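You operate a simulated robot arm through the tools that you are given. There is no shell and no other tool. Be economical: measure what you need, move in short steps, check, and stop when the job is done.

Carry out the task below with a simulated robot arm. There is one attempt and no reset: what you move stays moved.

TASK
Put the check block and the yellow flag on the green bench tray.
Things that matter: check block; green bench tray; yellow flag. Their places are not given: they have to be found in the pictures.

It is judged by the outcome, as a careful person would: the job done as asked, and still so three seconds after it is handed in. It fails if anything else is knocked over, pushed out of place, dropped, spilled or broken.

THE ROBOT
A 6-joint arm with a two-finger parallel gripper, fixed in place. Base frame: the origin is at the foot of the arm, x ahead of it, y to its left, z up; the work surface is at about z = 0. Lengths are in m, angles in rad, forces in N, time in s.
With the tool pointing down near the work surface it reaches from about 0.14 to 0.58 m from the base axis. Its first joint turns from -1.152 to 1.152 rad. Payload 2.1 kg.
Tool frame: the origin (TCP) lies between the finger pads and is the grasp point; the fingertips stand 0.03 m ahead of it; z points along the fingers, y is the line along which they close. The gripper opens to 0.094 m. The fingers are 0.028 m wide and 0.01 m thick; the gripper's body (0.05 by 0.096 m) begins 0.055 m behind the TCP.
Orientation is that of the tool frame in the base frame, as [roll, pitch, yaw] about the fixed x, y, z axes, in that order (R = Rz(yaw) Ry(pitch) Rx(roll)). With the fingers straight down and closing along the base's y, the tool's x points along the base's -x, its y along +y and its z along -z.

THE INTERFACE
- The arm moves only by the tool jog_arm. Its argument "motion" is a list that holds one entry, the list of rows, each a list of 7 numbers: the turn, a rotation vector about the tool's x, y, z in units of 120 degrees (1.0 is 120 degrees), then the shift along the tool's x, y, z in units of 200 mm (1.0 is 200 mm), then the gripper command, from -1 (fully open) to 1 (shut), values between in proportion. In form: [[[wx, wy, wz, x, y, z, grip], ...]]. A call has 1 to 10 rows; each row is the pose to reach, as a shift and turn from the pose commanded when the call began, along the tool's axes at that moment. A call with a number of a shift or a turn outside -1 to 1 is refused whole. A row lasts 0.2 s, in which the tool goes at most 0.05 m and 0.15 rad; a call with a longer step from one row to the next is refused whole, and so is a gripper value outside its range. A pose out of reach is approached as far as the arm can. The call stops where the force on the tool passes 40 N (or 10 N more than at its start, if that is more) or the arm is blocked; 0.2 s more then pass. The fingers move at their own pace (about 0.072 m/s each) and stop on an object; they squeeze with about 39 N. The grip force told is the motor's: it shows also when the fingers shut on nothing. Time passes only in rows, and 0.2 s behind the last, so rows that repeat a pose let the fingers close. It gives the time, the measured TCP pose, the force on the tool (base axes), the opening and the grip force at its end, in the units of the frame above (readings bear some noise).
- Cameras (640 x 400 px; columns grow to the right, rows downward): "scene" is fixed at [0.016, -0.3622, 0.4842]; the picture's right is [0.97, -0.24, 0.00], its down [-0.13, -0.53, -0.84] and it looks along [0.20, 0.81, -0.54] (base axes); focal length 230 px, centre (320, 200). "wrist" rides on the gripper at [-0.037, 0, -0.058] in the tool frame; the picture's right is [0.00, -1.00, 0.00], its down [0.97, 0.00, -0.24] and it looks along [0.24, 0.00, 0.97] (tool axes); focal length 218 px, centre (320, 200).
- grab_frame(camera): a new picture of that camera. No time passes.
- locate(camera, pixels): there is no depth. For up to 12 entries [column, row, z] of the newest picture of that camera ("zoom" is the newest enlarged one), the place [x, y] in the base frame at which the ray of that pixel passes the height z, good to about 0.003 m, but the place of the scene camera against the robot may be out by one fixed shift of up to 0.018 m in any direction. No time passes.
- enlarge(camera, box): a new picture of the part [left, top, right, bottom] of that camera's present view, enlarged. No time passes.
- job_done(): hands the job in; it is judged then, once.

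Work in short steps. Measure before you move; look again where a grasp or a placing could have gone wrong, and mend it. You have 60 turns and 20 pictures in all, those below and enlarged ones among them. Open the gripper and draw the arm clear of the work before you hand the job in, unless the task says otherwise; then end with one line.

The tools are called after "Emit:" as name(argument=value, ...) on one line, values as JSON. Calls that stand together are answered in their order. jog_arm: Moves the arm, as the interface text tells. Its arguments: {"type":"object","properties":{"motion":{"type":"array","items":{"type":"array","items":{"type":"array","items":{"type":"number"}}}}},"required":["motion"]} The other tools are called the same way: grab_frame (camera) takes a picture; locate (camera, pixels) gives the place at which the rays of pixels pass given heights; enlarge (camera, box) takes an enlarged picture of a part of a camera's view; job_done () hands the job in.

At the start:

```text
time: 0.0
tcp_pos: [0.2299, 0.1794, 0.3352]
ee_rot: [3.14, 0.001, 3.14]
wrist_force: [0.0, -0.3, -0.3]
grip_width: 0.0943
grasp_force: 0.1
```

scene: 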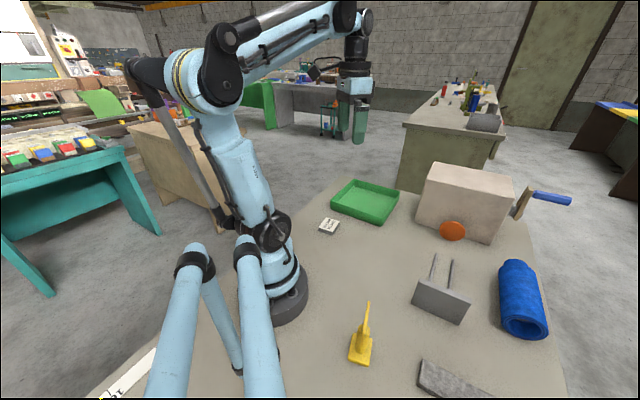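
wrist: 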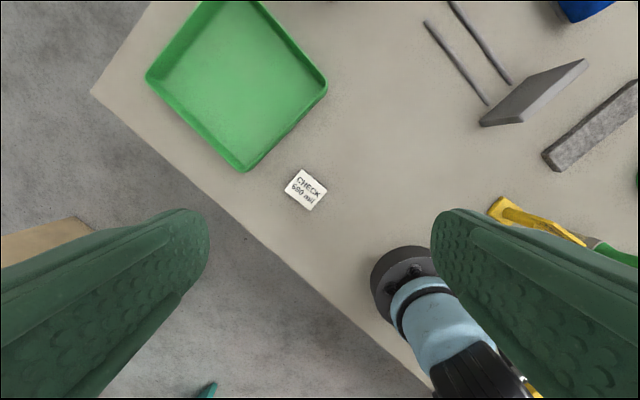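

The wrist picture shows the check block near (306,190), the tray near (240,80) and the flag near (530,220). I'll enlarge the block and the flag, then locate points.

Emit:
enlarge(camera="scene", box=[300, 160, 420, 240])

Emit:
enlarge(camera="scene", box=[310, 285, 430, 375])

Emit:
locate(camera="wrist", pixels=[[299, 169, 0.015], [327, 189, 0.015], [310, 210, 0.015], [284, 189, 0.015], [146, 76, 0.03], [245, 173, 0.03], [327, 85, 0.03], [497, 205, 0.01], [585, 243, 0.05]])

Emit:
locate(camera="scene", pixels=[[360, 350, 0.01], [367, 302, 0.08], [328, 225, 0.015], [318, 229, 0.015], [326, 216, 0.015], [340, 222, 0.015], [331, 234, 0.015]])

```text
5.00 times, centred on (360, 200) of scene
```

zoom: 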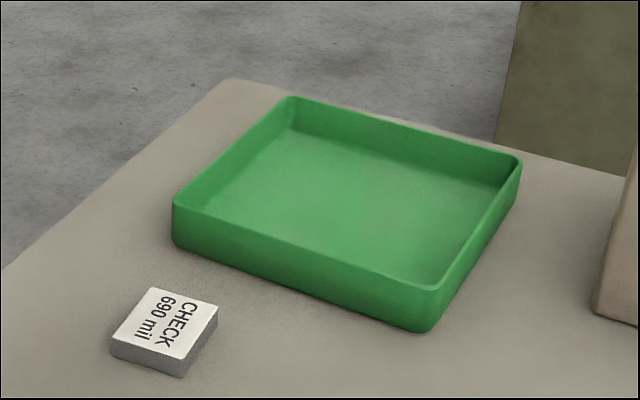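

```text
4.44 times, centred on (370, 330) of scene
```

zoom: 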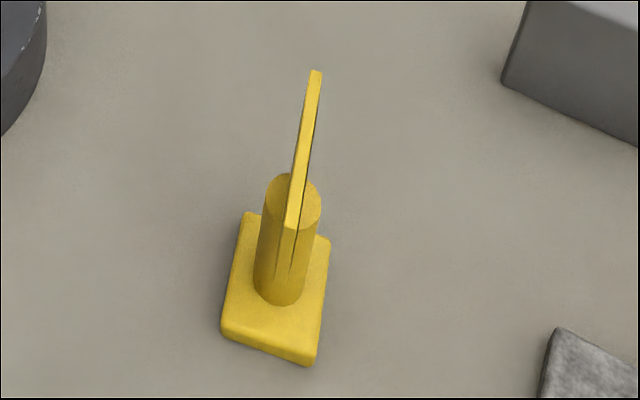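

```text
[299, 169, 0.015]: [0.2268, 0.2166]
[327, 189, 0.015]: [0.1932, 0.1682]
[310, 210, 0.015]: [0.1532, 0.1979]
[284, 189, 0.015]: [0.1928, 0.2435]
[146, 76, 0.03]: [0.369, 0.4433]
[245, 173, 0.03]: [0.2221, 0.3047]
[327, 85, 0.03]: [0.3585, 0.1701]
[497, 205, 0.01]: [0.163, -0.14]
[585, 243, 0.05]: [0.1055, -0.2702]
```

```text
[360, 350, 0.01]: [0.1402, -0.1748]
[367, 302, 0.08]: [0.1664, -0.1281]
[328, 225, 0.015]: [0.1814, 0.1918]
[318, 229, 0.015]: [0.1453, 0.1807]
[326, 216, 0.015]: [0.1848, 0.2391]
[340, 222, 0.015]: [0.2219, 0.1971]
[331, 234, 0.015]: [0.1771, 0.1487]
```

The block's centre is near (0.19, 0.207), with its edges turned to about 52°/142°. I'll descend to z≈0.15 above it and look again.

Emit:
jog_arm(motion=[[[0, 0, 0, 0.04, 0.03, 0.2, -1], [0, 0, 0, 0.08, 0.06, 0.4, -1], [0, 0, 0, 0.13, 0.09, 0.6, -1], [0, 0, 0, 0.16, 0.11, 0.78, -1], [0, 0, 0, 0.19, 0.135, 0.9, -1], [0, 0, 0, 0.19, 0.135, 0.9, -1]]])

Emit:
grab_frame(camera="wrist")

```text
time: 1.4
tcp_pos: [0.1915, 0.206, 0.1556]
ee_rot: [-3.141, 0.0, 3.14]
wrist_force: [0.4, 0.0, -0.6]
grip_width: 0.0939
grasp_force: 0.0
```

```text
15 pictures are left
```

wrist: 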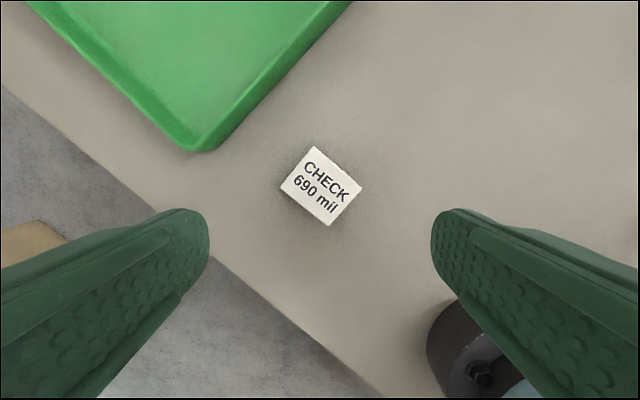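

Emit:
locate(camera="wrist", pixels=[[314, 146, 0.0175], [362, 188, 0.0175], [330, 226, 0.0175], [281, 186, 0.0175], [205, 152, 0.02], [205, 152, 0.0], [192, 135, 0.03], [322, 186, 0.0175]])

```text
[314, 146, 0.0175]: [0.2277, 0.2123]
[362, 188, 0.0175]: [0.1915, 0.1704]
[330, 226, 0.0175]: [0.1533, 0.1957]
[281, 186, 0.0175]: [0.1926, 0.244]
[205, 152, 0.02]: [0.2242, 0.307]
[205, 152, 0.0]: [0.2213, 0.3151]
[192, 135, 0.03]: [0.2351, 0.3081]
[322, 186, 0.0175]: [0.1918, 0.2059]
```

The block's centre is (0.191, 0.206) and its narrow width lies along 141°. I'll turn the tool +51° about the base z, then descend to tips at about 4 mm.

Emit:
jog_arm(motion=[[[0, 0, -0.07, 0, 0, 0, -1], [0, 0, -0.14, 0, 0, 0.0, -1], [0, 0, -0.21, 0, 0, 0.1, -1], [0, 0, -0.28, 0, 0, 0.2, -1], [0, 0, -0.35, 0, 0, 0.3, -1], [0, 0, -0.42, 0, 0, 0.4, -1], [0, 0, -0.425, 0, 0, 0.5, -1], [0, 0, -0.425, 0, 0, 0.56, -1], [0, 0, -0.425, 0, 0, 0.6, -1], [0, 0, -0.425, 0, 0, 0.605, -1]]])

Emit:
grab_frame(camera="wrist")

```text
time: 3.6
tcp_pos: [0.1926, 0.2071, 0.0341]
ee_rot: [-3.141, 0.0, -2.253]
wrist_force: [0.3, 0.1, -0.2]
grip_width: 0.094
grasp_force: 0.1
```

```text
14 pictures are left
```

wrist: 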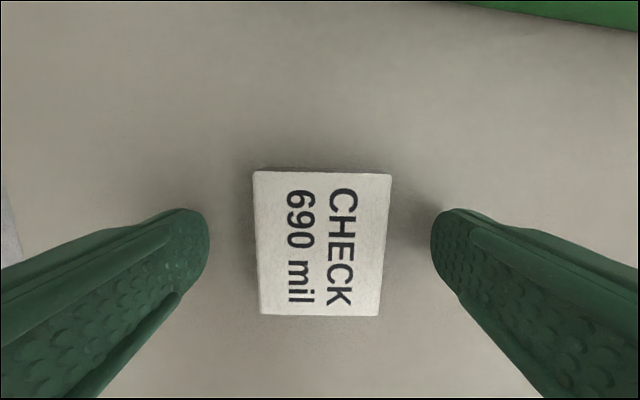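

Well centred and aligned between the fingers. I'll close, then lift.

Emit:
jog_arm(motion=[[[0, 0, 0, 0, 0, 0, 1], [0, 0, 0, 0, 0, 0, 1], [0, 0, 0, 0, 0, 0, 1], [0, 0, 0, 0, 0, 0, 1], [0, 0, 0, 0, 0, -0.1, 1], [0, 0, 0, 0, 0, -0.3, 1], [0, 0, 0, 0, 0, -0.5, 1], [0, 0, 0, 0, 0, -0.5, 1]]])

Emit:
grab_frame(camera="wrist")

```text
time: 5.4
tcp_pos: [0.1908, 0.2076, 0.135]
ee_rot: [-3.141, 0.001, -2.251]
wrist_force: [0.3, 0.4, -0.5]
grip_width: 0.0001
grasp_force: 33.0
```

```text
13 pictures are left
```

wrist: 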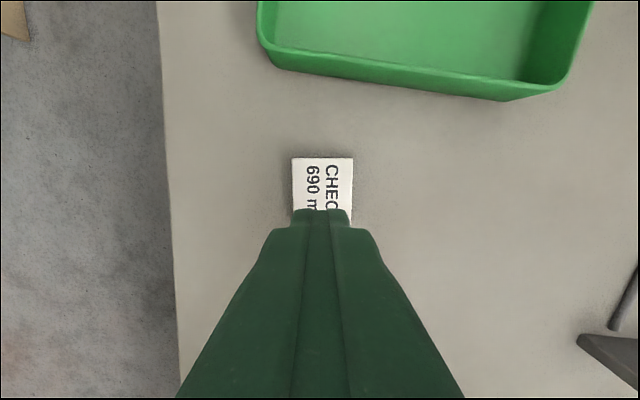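

The fingers shut on nothing and the block is still on the table. I'll check where it is now.

Emit:
locate(camera="wrist", pixels=[[292, 158, 0.0175], [353, 159, 0.0175], [292, 225, 0.0175], [351, 225, 0.0175], [504, 101, 0.0], [322, 190, 0.0175]])

Emit:
enlarge(camera="wrist", box=[260, 130, 390, 240])

Emit:
enlarge(camera="scene", box=[280, 170, 380, 250])

```text
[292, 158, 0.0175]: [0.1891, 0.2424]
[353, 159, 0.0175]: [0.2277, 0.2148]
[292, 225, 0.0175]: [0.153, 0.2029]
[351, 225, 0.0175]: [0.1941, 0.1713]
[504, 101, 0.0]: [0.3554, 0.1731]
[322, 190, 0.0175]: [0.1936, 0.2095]
```

```text
3.64 times, centred on (325, 185) of wrist
```

zoom: 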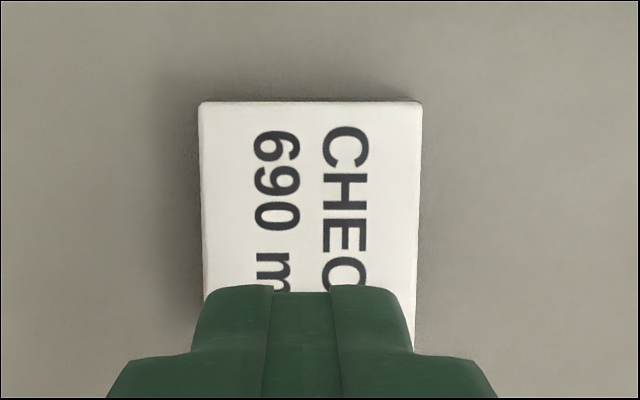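

```text
5.00 times, centred on (330, 210) of scene
```

zoom: 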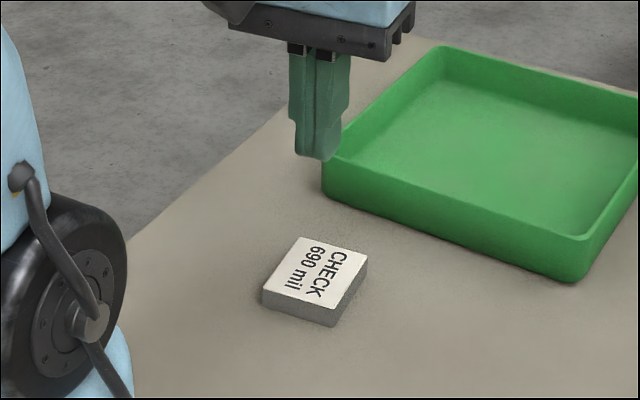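

The block is at (0.191, 0.207), essentially where it was. I'll retry with the tips about 3 mm lower and check the grip before lifting.

Emit:
jog_arm(motion=[[[0, 0, 0, 0, 0, 0, -1], [0, 0, 0, 0, 0, 0, -1], [0, 0, 0, 0, 0, 0.1, -1], [0, 0, 0, 0, 0, 0.25, -1], [0, 0, 0, 0, 0, 0.4, -1], [0, 0, 0, 0, 0, 0.48, -1], [0, 0, 0, 0, 0, 0.51, -1], [0, 0, 0, 0, 0, 0.52, -1], [0, 0, 0, 0, 0, 0.52, -1]]])

Emit:
jog_arm(motion=[[[0, 0, 0, 0, 0, 0, 1], [0, 0, 0, 0, 0, 0, 1], [0, 0, 0, 0, 0, 0, 1], [0, 0, 0, 0, 0, 0, 1]]])

```text
time: 7.4
tcp_pos: [0.1909, 0.2081, 0.0315]
ee_rot: [-3.141, -0.002, -2.252]
wrist_force: [0.0, 1.2, 0.1]
grip_width: 0.0942
grasp_force: 0.0
```

```text
time: 8.4
tcp_pos: [0.1922, 0.2073, 0.0317]
ee_rot: [3.14, -0.001, -2.251]
wrist_force: [0.3, -0.1, 1.3]
grip_width: 0.0494
grasp_force: 38.9
```

It is gripped at 0.049 m. I'll lift slowly by 2 cm and check.

Emit:
jog_arm(motion=[[[0, 0, 0, 0, 0, -0.01, 1], [0, 0, 0, 0, 0, -0.03, 1], [0, 0, 0, 0, 0, -0.06, 1], [0, 0, 0, 0, 0, -0.1, 1], [0, 0, 0, 0, 0, -0.1, 1]]])

```text
time: 9.6
tcp_pos: [0.1925, 0.2067, 0.0501]
ee_rot: [3.141, -0.002, -2.25]
wrist_force: [-0.3, 0.0, -1.8]
grip_width: 0.0494
grasp_force: 39.7
```

Held. I'll raise it to z≈0.12, start moving toward the tray, then look.

Emit:
jog_arm(motion=[[[0, 0, 0, 0, 0, -0.07, 1], [0, 0, 0, 0, 0, -0.17, 1], [0, 0, 0, 0, 0, -0.27, 1], [0, 0, 0, 0, 0, -0.35, 1], [0, 0, 0, -0.08, -0.03, -0.35, 1], [0, 0, 0, -0.2, -0.07, -0.35, 1], [0, 0, 0, -0.35, -0.13, -0.35, 1], [0, 0, 0, -0.5, -0.18, -0.35, 1], [0, 0, 0, -0.6, -0.2, -0.35, 1], [0, 0, 0, -0.6, -0.2, -0.35, 1]]])

Emit:
grab_frame(camera="wrist")

```text
time: 11.8
tcp_pos: [0.2999, 0.2761, 0.1206]
ee_rot: [3.141, 0.001, -2.252]
wrist_force: [-0.1, -0.2, -2.3]
grip_width: 0.0494
grasp_force: 38.6
```

```text
10 pictures are left
```

wrist: 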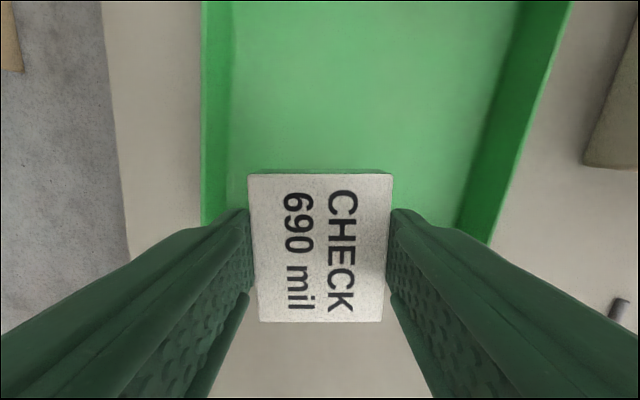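

Held straight. I'll measure the tray's inner walls.

Emit:
locate(camera="wrist", pixels=[[231, 100, 0.004], [495, 100, 0.004], [203, 100, 0.03], [539, 100, 0.03], [232, 20, 0.004], [515, 20, 0.004]])

```text
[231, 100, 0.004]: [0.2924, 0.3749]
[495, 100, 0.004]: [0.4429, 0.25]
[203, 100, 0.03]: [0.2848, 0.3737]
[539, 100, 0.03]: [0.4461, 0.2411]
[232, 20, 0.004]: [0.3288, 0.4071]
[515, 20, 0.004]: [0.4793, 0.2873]
```

The tray midline passes through (0.368, 0.312). I'll place the block at (0.397, 0.337), descending to z≈0.04.

Emit:
jog_arm(motion=[[[0, 0, 0, -0.12, -0.04, 0, 1], [0, 0, 0, -0.28, -0.1, 0, 1], [0, 0, 0, -0.44, -0.15, 0, 1], [0, 0, 0, -0.54, -0.187, 0, 1], [0, 0, 0, -0.54, -0.187, 0.1, 1], [0, 0, 0, -0.54, -0.187, 0.2, 1], [0, 0, 0, -0.54, -0.187, 0.3, 1], [0, 0, 0, -0.54, -0.187, 0.36, 1], [0, 0, 0, -0.54, -0.187, 0.4, 1], [0, 0, 0, -0.54, -0.187, 0.4, 1]]])

Emit:
jog_arm(motion=[[[0, 0, 0, 0, 0, 0.01, 1], [0, 0, 0, 0, 0, 0.02, 1], [0, 0, 0, 0, 0, 0.02, 1]]])

```text
time: 14.0
tcp_pos: [0.395, 0.3362, 0.0404]
ee_rot: [3.141, -0.001, -2.252]
wrist_force: [-0.4, 0.7, -1.5]
grip_width: 0.0493
grasp_force: 39.5
```

```text
time: 14.8
tcp_pos: [0.3942, 0.3374, 0.0374]
ee_rot: [-3.141, -0.001, -2.251]
wrist_force: [-0.5, 0.1, -1.6]
grip_width: 0.0491
grasp_force: 38.8
```

Emit:
jog_arm(motion=[[[0, 0, 0, 0, 0, 0.005, 1], [0, 0, 0, 0, 0, 0.01, 1], [0, 0, 0, 0, 0, 0.01, 1]]])

```text
time: 15.6
tcp_pos: [0.3952, 0.3366, 0.0355]
ee_rot: [3.141, 0.001, -2.252]
wrist_force: [-1.9, 1.3, 26.6]
grip_width: 0.0494
grasp_force: 38.8
```

The tray floor is touched (26 N up). I'll ease off 1 mm, open, and rise.

Emit:
jog_arm(motion=[[[0, 0, 0, 0, 0, -0.004, 1], [0, 0, 0, 0, 0, -0.004, -1], [0, 0, 0, 0, 0, -0.004, -1], [0, 0, 0, 0, 0, -0.004, -1], [0, 0, 0, 0, 0, -0.1, -1], [0, 0, 0, 0, 0, -0.3, -1], [0, 0, 0, 0, 0, -0.5, -1], [0, 0, 0, 0, 0, -0.7, -1], [0, 0, 0, 0, 0, -0.9, -1], [0, 0, 0, 0, 0, -0.9, -1]]])

Emit:
grab_frame(camera="scene")

```text
time: 17.8
tcp_pos: [0.3949, 0.3326, 0.2179]
ee_rot: [3.141, 0.0, -2.253]
wrist_force: [0.0, -0.5, 0.7]
grip_width: 0.094
grasp_force: 0.0
```

```text
9 pictures are left
```

scene: 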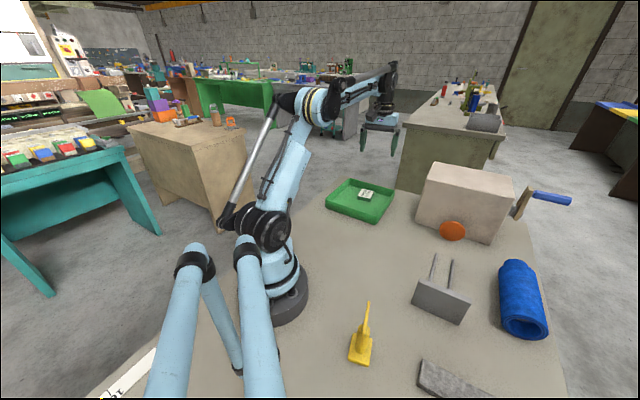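

The block is in the tray. Now I'll go high toward the flag, turning the tool back on the way.

Emit:
jog_arm(motion=[[[0, 0, 0.07, 0.08, -0.01, -0.1, -1], [0, 0, 0.14, 0.2, -0.02, -0.2, -1], [0, 0, 0.21, 0.35, -0.04, -0.25, -1], [0, 0, 0.28, 0.5, -0.06, -0.3, -1], [0, 0, 0.35, 0.68, -0.08, -0.35, -1], [0, 0, 0.42, 0.85, -0.1, -0.35, -1], [0, 0, 0.425, 0.93, -0.114, -0.35, -1], [0, 0, 0.425, 0.93, -0.114, -0.35, -1]]])

```text
time: 19.6
tcp_pos: [0.2948, 0.1775, 0.2852]
ee_rot: [3.141, 0.0, 3.14]
wrist_force: [0.9, 0.6, -1.1]
grip_width: 0.0942
grasp_force: 0.0
```

Emit:
jog_arm(motion=[[[0, 0, 0, 0.0, -0.15, 0, -1], [0, 0, 0, 0.04, -0.35, 0, -1], [0, 0, 0, 0.1, -0.55, 0, -1], [0, 0, 0, 0.15, -0.75, 0, -1], [0, 0, 0, 0.2, -0.95, 0, -1], [0, 0, 0, 0.2, -1, 0, -1]]])

Emit:
jog_arm(motion=[[[0, 0, 0, 0.05, -0.15, 0, -1], [0, 0, 0, 0.12, -0.35, 0, -1], [0, 0, 0, 0.2, -0.5, 0, -1], [0, 0, 0, 0.3, -0.6, 0, -1], [0, 0, 0, 0.4, -0.64, 0, -1], [0, 0, 0, 0.4, -0.64, 0, -1]]])

Emit:
grab_frame(camera="wrist")

```text
time: 21.0
tcp_pos: [0.256, -0.025, 0.2836]
ee_rot: [-3.141, 0.0, -3.14]
wrist_force: [0.1, -0.5, 0.3]
grip_width: 0.094
grasp_force: 0.1
```

```text
time: 22.4
tcp_pos: [0.1762, -0.1518, 0.2827]
ee_rot: [3.141, -0.001, -3.141]
wrist_force: [-0.2, 0.3, -0.4]
grip_width: 0.094
grasp_force: 0.1
```

```text
8 pictures are left
```

wrist: 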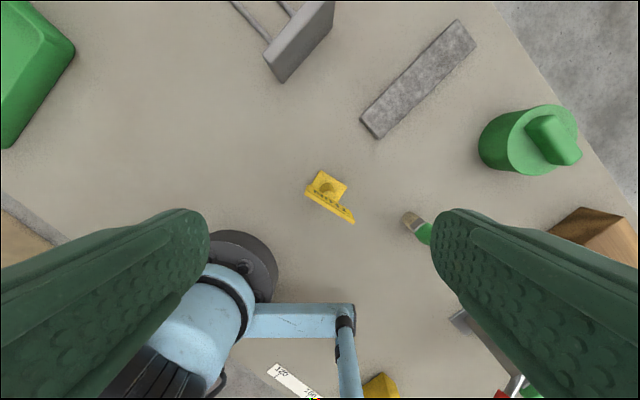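

Emit:
enlarge(camera="wrist", box=[280, 150, 380, 240])

Emit:
locate(camera="wrist", pixels=[[322, 170, 0.01], [348, 183, 0.01], [306, 193, 0.01], [327, 188, 0.06], [307, 194, 0.09], [355, 222, 0.09], [410, 222, 0.02], [430, 235, 0.02]])

```text
4.44 times, centred on (330, 195) of wrist
```

zoom: 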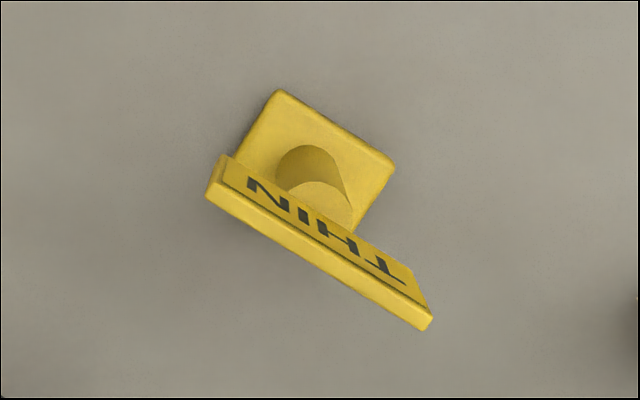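

```text
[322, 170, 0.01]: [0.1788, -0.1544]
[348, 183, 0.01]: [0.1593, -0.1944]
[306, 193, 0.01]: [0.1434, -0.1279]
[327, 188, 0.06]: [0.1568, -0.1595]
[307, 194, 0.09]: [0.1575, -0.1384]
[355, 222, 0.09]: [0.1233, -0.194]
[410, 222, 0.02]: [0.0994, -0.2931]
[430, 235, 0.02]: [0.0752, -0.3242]
```

The flag has a base, a round post and a thin "THIN" plate on top. I'll locate it in the enlarged picture at several heights.

Emit:
locate(camera="zoom", pixels=[[324, 205, 0.06], [310, 172, 0.01], [207, 192, 0.09], [430, 325, 0.09], [225, 156, 0.065], [278, 92, 0.01], [394, 166, 0.01], [360, 232, 0.01], [298, 182, 0.06], [352, 214, 0.06]])

```text
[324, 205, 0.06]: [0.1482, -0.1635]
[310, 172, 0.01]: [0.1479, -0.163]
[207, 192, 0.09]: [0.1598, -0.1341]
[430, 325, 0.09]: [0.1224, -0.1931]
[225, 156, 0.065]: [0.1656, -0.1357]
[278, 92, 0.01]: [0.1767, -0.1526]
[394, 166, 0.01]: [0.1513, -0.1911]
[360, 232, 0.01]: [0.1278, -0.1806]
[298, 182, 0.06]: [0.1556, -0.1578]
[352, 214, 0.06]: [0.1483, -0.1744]
```

Emit:
locate(camera="scene", pixels=[[369.1, 300.7, 0.08], [369.1, 300.7, 0.1], [369.1, 300.7, 0.12], [363.2, 335.6, 0.08], [363.2, 335.6, 0.1], [363.2, 335.6, 0.12], [352.7, 332.7, 0.01], [372.3, 338.6, 0.01], [363.7, 330, 0.06]])

```text
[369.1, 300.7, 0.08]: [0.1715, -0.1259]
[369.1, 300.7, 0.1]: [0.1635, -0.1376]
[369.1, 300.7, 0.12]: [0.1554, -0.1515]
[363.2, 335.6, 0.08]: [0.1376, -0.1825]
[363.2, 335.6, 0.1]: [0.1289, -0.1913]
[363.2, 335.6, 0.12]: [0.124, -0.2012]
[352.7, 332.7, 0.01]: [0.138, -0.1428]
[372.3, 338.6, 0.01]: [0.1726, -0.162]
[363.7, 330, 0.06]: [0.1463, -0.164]
```

The post is at (0.148, -0.163), the plate runs at about 58° and its top is near z≈0.10. I'll turn the tool so the fingers close across the plate and stop above it to check.

Emit:
jog_arm(motion=[[[0, 0, -0.07, 0.03, -0.01, 0.05, -1], [0, 0, -0.14, 0.06, -0.02, 0.12, -1], [0, 0, -0.21, 0.09, -0.03, 0.2, -1], [0, 0, -0.28, 0.12, -0.04, 0.3, -1], [0, 0, -0.35, 0.14, -0.055, 0.4, -1], [0, 0, -0.42, 0.14, -0.055, 0.5, -1], [0, 0, -0.48, 0.14, -0.055, 0.56, -1], [0, 0, -0.48, 0.14, -0.055, 0.56, -1]]])

Emit:
grab_frame(camera="wrist")

```text
time: 24.2
tcp_pos: [0.1478, -0.1629, 0.1726]
ee_rot: [-3.141, 0.0, -2.134]
wrist_force: [0.5, 0.1, 0.1]
grip_width: 0.0939
grasp_force: 0.1
```

```text
6 pictures are left
```

wrist: 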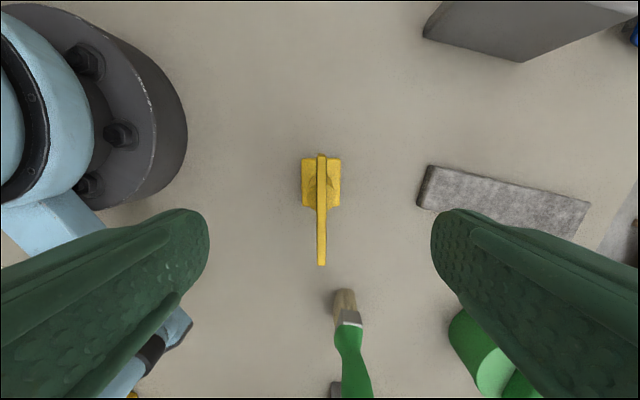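

Emit:
locate(camera="wrist", pixels=[[321, 190, 0.06], [321, 155, 0.102], [321, 265, 0.102], [321, 206, 0.01], [321, 159, 0.01], [418, 205, 0.02], [185, 150, 0.06]])

```text
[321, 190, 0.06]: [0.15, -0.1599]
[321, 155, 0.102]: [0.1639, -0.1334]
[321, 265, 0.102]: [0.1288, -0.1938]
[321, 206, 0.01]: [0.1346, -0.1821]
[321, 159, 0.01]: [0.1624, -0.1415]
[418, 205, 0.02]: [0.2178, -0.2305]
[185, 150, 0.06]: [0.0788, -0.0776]
```

Centred on the post. I'll descend to TCP z≈0.065 and close.

Emit:
jog_arm(motion=[[[0, 0, 0, 0, 0, 0.1, -1], [0, 0, 0, 0, 0, 0.25, -1], [0, 0, 0, 0, 0, 0.4, -1], [0, 0, 0, 0, 0, 0.5, -1], [0, 0, 0, 0, 0, 0.535, -1], [0, 0, 0, 0, 0, 0.535, -1]]])

Emit:
jog_arm(motion=[[[0, 0, 0, 0, 0, 0, 1], [0, 0, 0, 0, 0, 0, 1], [0, 0, 0, 0, 0, 0, 1], [0, 0, 0, 0, 0, 0, 1]]])

```text
time: 25.6
tcp_pos: [0.1487, -0.1614, 0.0647]
ee_rot: [-3.141, 0.001, -2.135]
wrist_force: [-0.9, 0.4, 1.0]
grip_width: 0.094
grasp_force: 0.1
```

```text
time: 26.6
tcp_pos: [0.148, -0.1617, 0.0657]
ee_rot: [3.141, -0.001, -2.137]
wrist_force: [0.3, -0.2, 0.6]
grip_width: 0.0208
grasp_force: 38.5
```

The post is gripped at 0.021 m. I'll lift straight up gently.

Emit:
jog_arm(motion=[[[0, 0, 0, 0, 0, -0.02, 1], [0, 0, 0, 0, 0, -0.06, 1], [0, 0, 0, 0, 0, -0.12, 1], [0, 0, 0, 0, 0, -0.25, 1], [0, 0, 0, 0, 0, -0.4, 1], [0, 0, 0, 0, 0, -0.55, 1], [0, 0, 0, 0, 0, -0.7, 1], [0, 0, 0, 0, 0, -0.7, 1]]])

Emit:
grab_frame(camera="wrist")

```text
time: 28.4
tcp_pos: [0.1463, -0.1641, 0.2073]
ee_rot: [-3.141, -0.002, -2.136]
wrist_force: [-0.1, 0.9, -0.5]
grip_width: 0.021
grasp_force: 39.3
```

```text
5 pictures are left
```

wrist: 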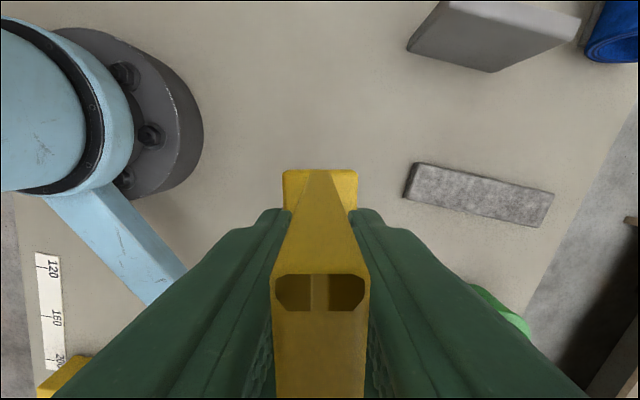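

The flag is held upright, its bottom at z≈0.14. I'll carry it around toward the tray.

Emit:
jog_arm(motion=[[[0, 0, 0, -0.08, -0.01, 0, 1], [0, 0, 0, -0.2, -0.02, 0, 1], [0, 0, 0, -0.35, -0.04, 0, 1], [0, 0, 0, -0.5, -0.05, 0, 1], [0, 0, 0, -0.65, -0.07, 0, 1], [0, 0, 0, -0.8, -0.08, 0, 1], [0, 0, 0, -0.9, -0.09, 0, 1]]])

Emit:
jog_arm(motion=[[[0, 0, 0, -0.1, 0.02, 0, 1], [0, 0, 0, -0.25, 0.05, 0, 1], [0, 0, 0, -0.4, 0.08, 0, 1], [0, 0, 0, -0.55, 0.11, 0, 1], [0, 0, 0, -0.7, 0.14, 0, 1], [0, 0, 0, -0.85, 0.17, 0, 1], [0, 0, 0, -0.95, 0.186, 0, 1], [0, 0, 0, -0.95, 0.186, 0, 1]]])

Emit:
grab_frame(camera="wrist")

```text
time: 30.0
tcp_pos: [0.2581, -0.0196, 0.2064]
ee_rot: [3.14, 0.0, -2.134]
wrist_force: [0.5, 0.0, -1.2]
grip_width: 0.0212
grasp_force: 39.0
```

```text
time: 31.8
tcp_pos: [0.331, 0.1614, 0.206]
ee_rot: [-3.141, 0.001, -2.136]
wrist_force: [0.5, -0.8, -0.5]
grip_width: 0.0208
grasp_force: 39.2
```

```text
4 pictures are left
```

wrist: 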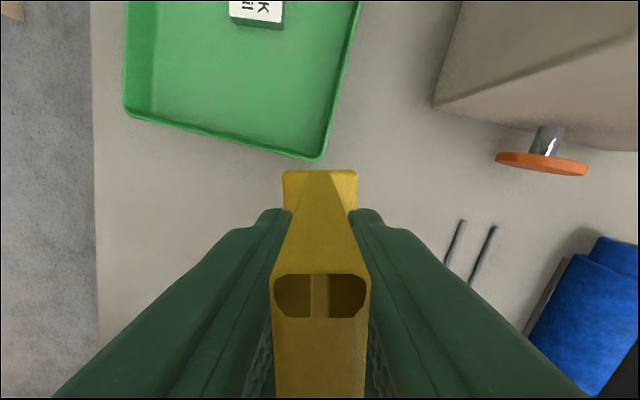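

Emit:
locate(camera="wrist", pixels=[[124, 108, 0.03], [316, 161, 0.03], [362, 2, 0.03], [150, 108, 0.004], [311, 150, 0.004], [126, 10, 0.03], [282, 30, 0.004], [230, 18, 0.0215]])

```text
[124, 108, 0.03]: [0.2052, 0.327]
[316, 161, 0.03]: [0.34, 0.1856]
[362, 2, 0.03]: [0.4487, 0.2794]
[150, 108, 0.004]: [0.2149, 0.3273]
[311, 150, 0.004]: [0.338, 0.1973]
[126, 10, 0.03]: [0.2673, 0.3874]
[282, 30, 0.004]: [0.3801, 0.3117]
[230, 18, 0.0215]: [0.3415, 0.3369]
```

The tray slid about 2 cm when the block was released; it still lies fully on the table, and the block is inside. Its centre is now about (0.345, 0.322), so I'll put the flag at (0.314, 0.294), clear of the block.

Emit:
jog_arm(motion=[[[0, 0, 0, -0.08, 0.07, 0, 1], [0, 0, 0, -0.2, 0.17, 0, 1], [0, 0, 0, -0.34, 0.28, 0, 1], [0, 0, 0, -0.46, 0.38, 0, 1], [0, 0, 0, -0.516, 0.428, 0, 1], [0, 0, 0, -0.516, 0.428, 0.15, 1], [0, 0, 0, -0.516, 0.428, 0.32, 1], [0, 0, 0, -0.516, 0.428, 0.48, 1], [0, 0, 0, -0.516, 0.428, 0.48, 1]]])

Emit:
grab_frame(camera="wrist")

```text
time: 33.8
tcp_pos: [0.313, 0.2924, 0.11]
ee_rot: [-3.141, 0.001, -2.138]
wrist_force: [0.7, 0.2, -1.1]
grip_width: 0.0211
grasp_force: 38.9
```

```text
3 pictures are left
```

wrist: 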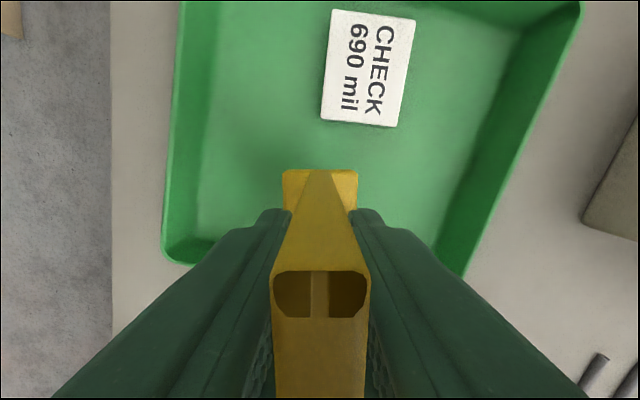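

Emit:
locate(camera="wrist", pixels=[[321, 119, 0.02], [396, 127, 0.02], [197, 200, 0.004], [440, 215, 0.004], [163, 245, 0.03]])

```text
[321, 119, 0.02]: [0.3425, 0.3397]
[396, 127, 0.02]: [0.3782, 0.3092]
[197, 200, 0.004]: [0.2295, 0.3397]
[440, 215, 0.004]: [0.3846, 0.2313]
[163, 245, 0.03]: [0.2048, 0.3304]
```

There is about a 3 cm gap to the block and to the walls. I'll lower close to the floor, then gently make contact.

Emit:
jog_arm(motion=[[[0, 0, 0, 0, 0, 0.06, 1], [0, 0, 0, 0, 0, 0.12, 1], [0, 0, 0, 0, 0, 0.16, 1], [0, 0, 0, 0, 0, 0.185, 1], [0, 0, 0, 0, 0, 0.185, 1]]])

Emit:
jog_arm(motion=[[[0, 0, 0, 0, 0, 0.005, 1], [0, 0, 0, 0, 0, 0.008, 1], [0, 0, 0, 0, 0, 0.008, 1]]])

```text
time: 35.0
tcp_pos: [0.3129, 0.2946, 0.0738]
ee_rot: [3.142, 0.0, -2.137]
wrist_force: [0.2, 0.0, 0.1]
grip_width: 0.0212
grasp_force: 38.7
```

```text
time: 35.8
tcp_pos: [0.3134, 0.2931, 0.0722]
ee_rot: [3.141, 0.0, -2.133]
wrist_force: [-0.2, 0.0, -0.7]
grip_width: 0.0211
grasp_force: 39.1
```

Emit:
jog_arm(motion=[[[0, 0, 0, 0, 0, 0.004, 1], [0, 0, 0, 0, 0, 0.007, 1], [0, 0, 0, 0, 0, 0.007, 1]]])

```text
time: 36.6
tcp_pos: [0.3139, 0.2937, 0.0705]
ee_rot: [-3.141, -0.002, -2.137]
wrist_force: [-1.0, 0.7, 0.5]
grip_width: 0.0207
grasp_force: 38.6
```

Emit:
jog_arm(motion=[[[0, 0, 0, 0, 0, 0.003, 1], [0, 0, 0, 0, 0, 0.005, 1], [0, 0, 0, 0, 0, 0.005, 1]]])

```text
time: 37.4
tcp_pos: [0.314, 0.2932, 0.069]
ee_rot: [3.141, 0.001, -2.136]
wrist_force: [-5.0, -1.5, 29.9]
grip_width: 0.0207
grasp_force: 39.0
```

Contact made. I'll ease off, open partly, and rise straight up.

Emit:
jog_arm(motion=[[[0, 0, 0, 0, 0, -0.004, 1], [0, 0, 0, 0, 0, -0.004, 1], [0, 0, 0, 0, 0, -0.004, -0.3], [0, 0, 0, 0, 0, -0.004, -0.3], [0, 0, 0, 0, 0, -0.004, -0.3], [0, 0, 0, 0, 0, -0.1, -0.3], [0, 0, 0, 0, 0, -0.25, -0.3], [0, 0, 0, 0, 0, -0.45, -0.3], [0, 0, 0, 0, 0, -0.65, -0.3], [0, 0, 0, 0, 0, -0.85, -0.3]]])

Emit:
grab_frame(camera="wrist")

```text
time: 39.6
tcp_pos: [0.3149, 0.2936, 0.24]
ee_rot: [-3.141, -0.002, -2.137]
wrist_force: [-0.4, -0.1, 0.1]
grip_width: 0.0612
grasp_force: 0.1
```

```text
2 pictures are left
```

wrist: 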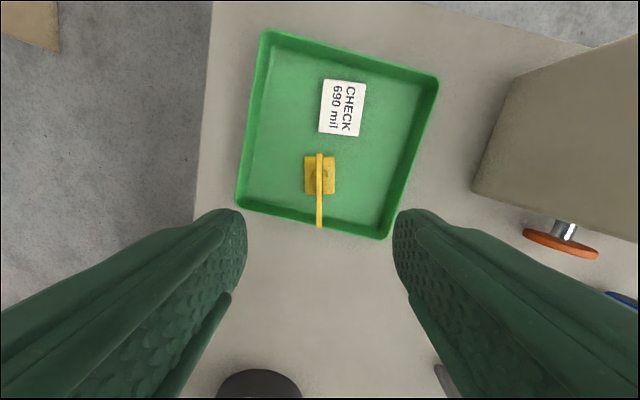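

Both items are in the tray, with the flag upright. I'll draw the arm up and away, then check the whole scene.

Emit:
jog_arm(motion=[[[0, 0, 0, 0, 0, -0.15, -1], [0, 0, 0, 0, 0, -0.35, -1], [0, 0, 0, 0.15, -0.1, -0.4, -1], [0, 0, 0, 0.3, -0.2, -0.4, -1], [0, 0, 0, 0.45, -0.3, -0.4, -1], [0, 0, 0, 0.6, -0.35, -0.4, -1], [0, 0, 0, 0.6, -0.35, -0.4, -1]]])

Emit:
grab_frame(camera="scene")

```text
time: 41.2
tcp_pos: [0.3066, 0.1538, 0.3182]
ee_rot: [3.141, 0.0, -2.137]
wrist_force: [0.6, -0.6, 0.9]
grip_width: 0.094
grasp_force: 0.0
```

```text
1 pictures are left
```

scene: 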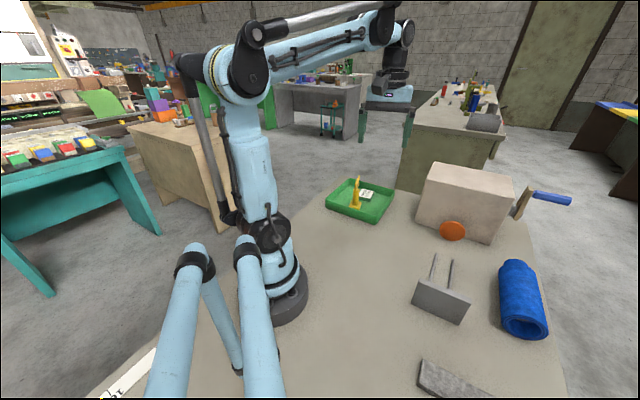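

The scene shows both items in the tray, the other objects where they were, and the arm clear. I'm handing in.

Emit:
job_done()

```text
The job is handed in.
```

The check block and the yellow flag (upright) are both on the green bench tray; the tray slid about 2 cm while I released the block, but it still sits fully on the table and nothing else moved.
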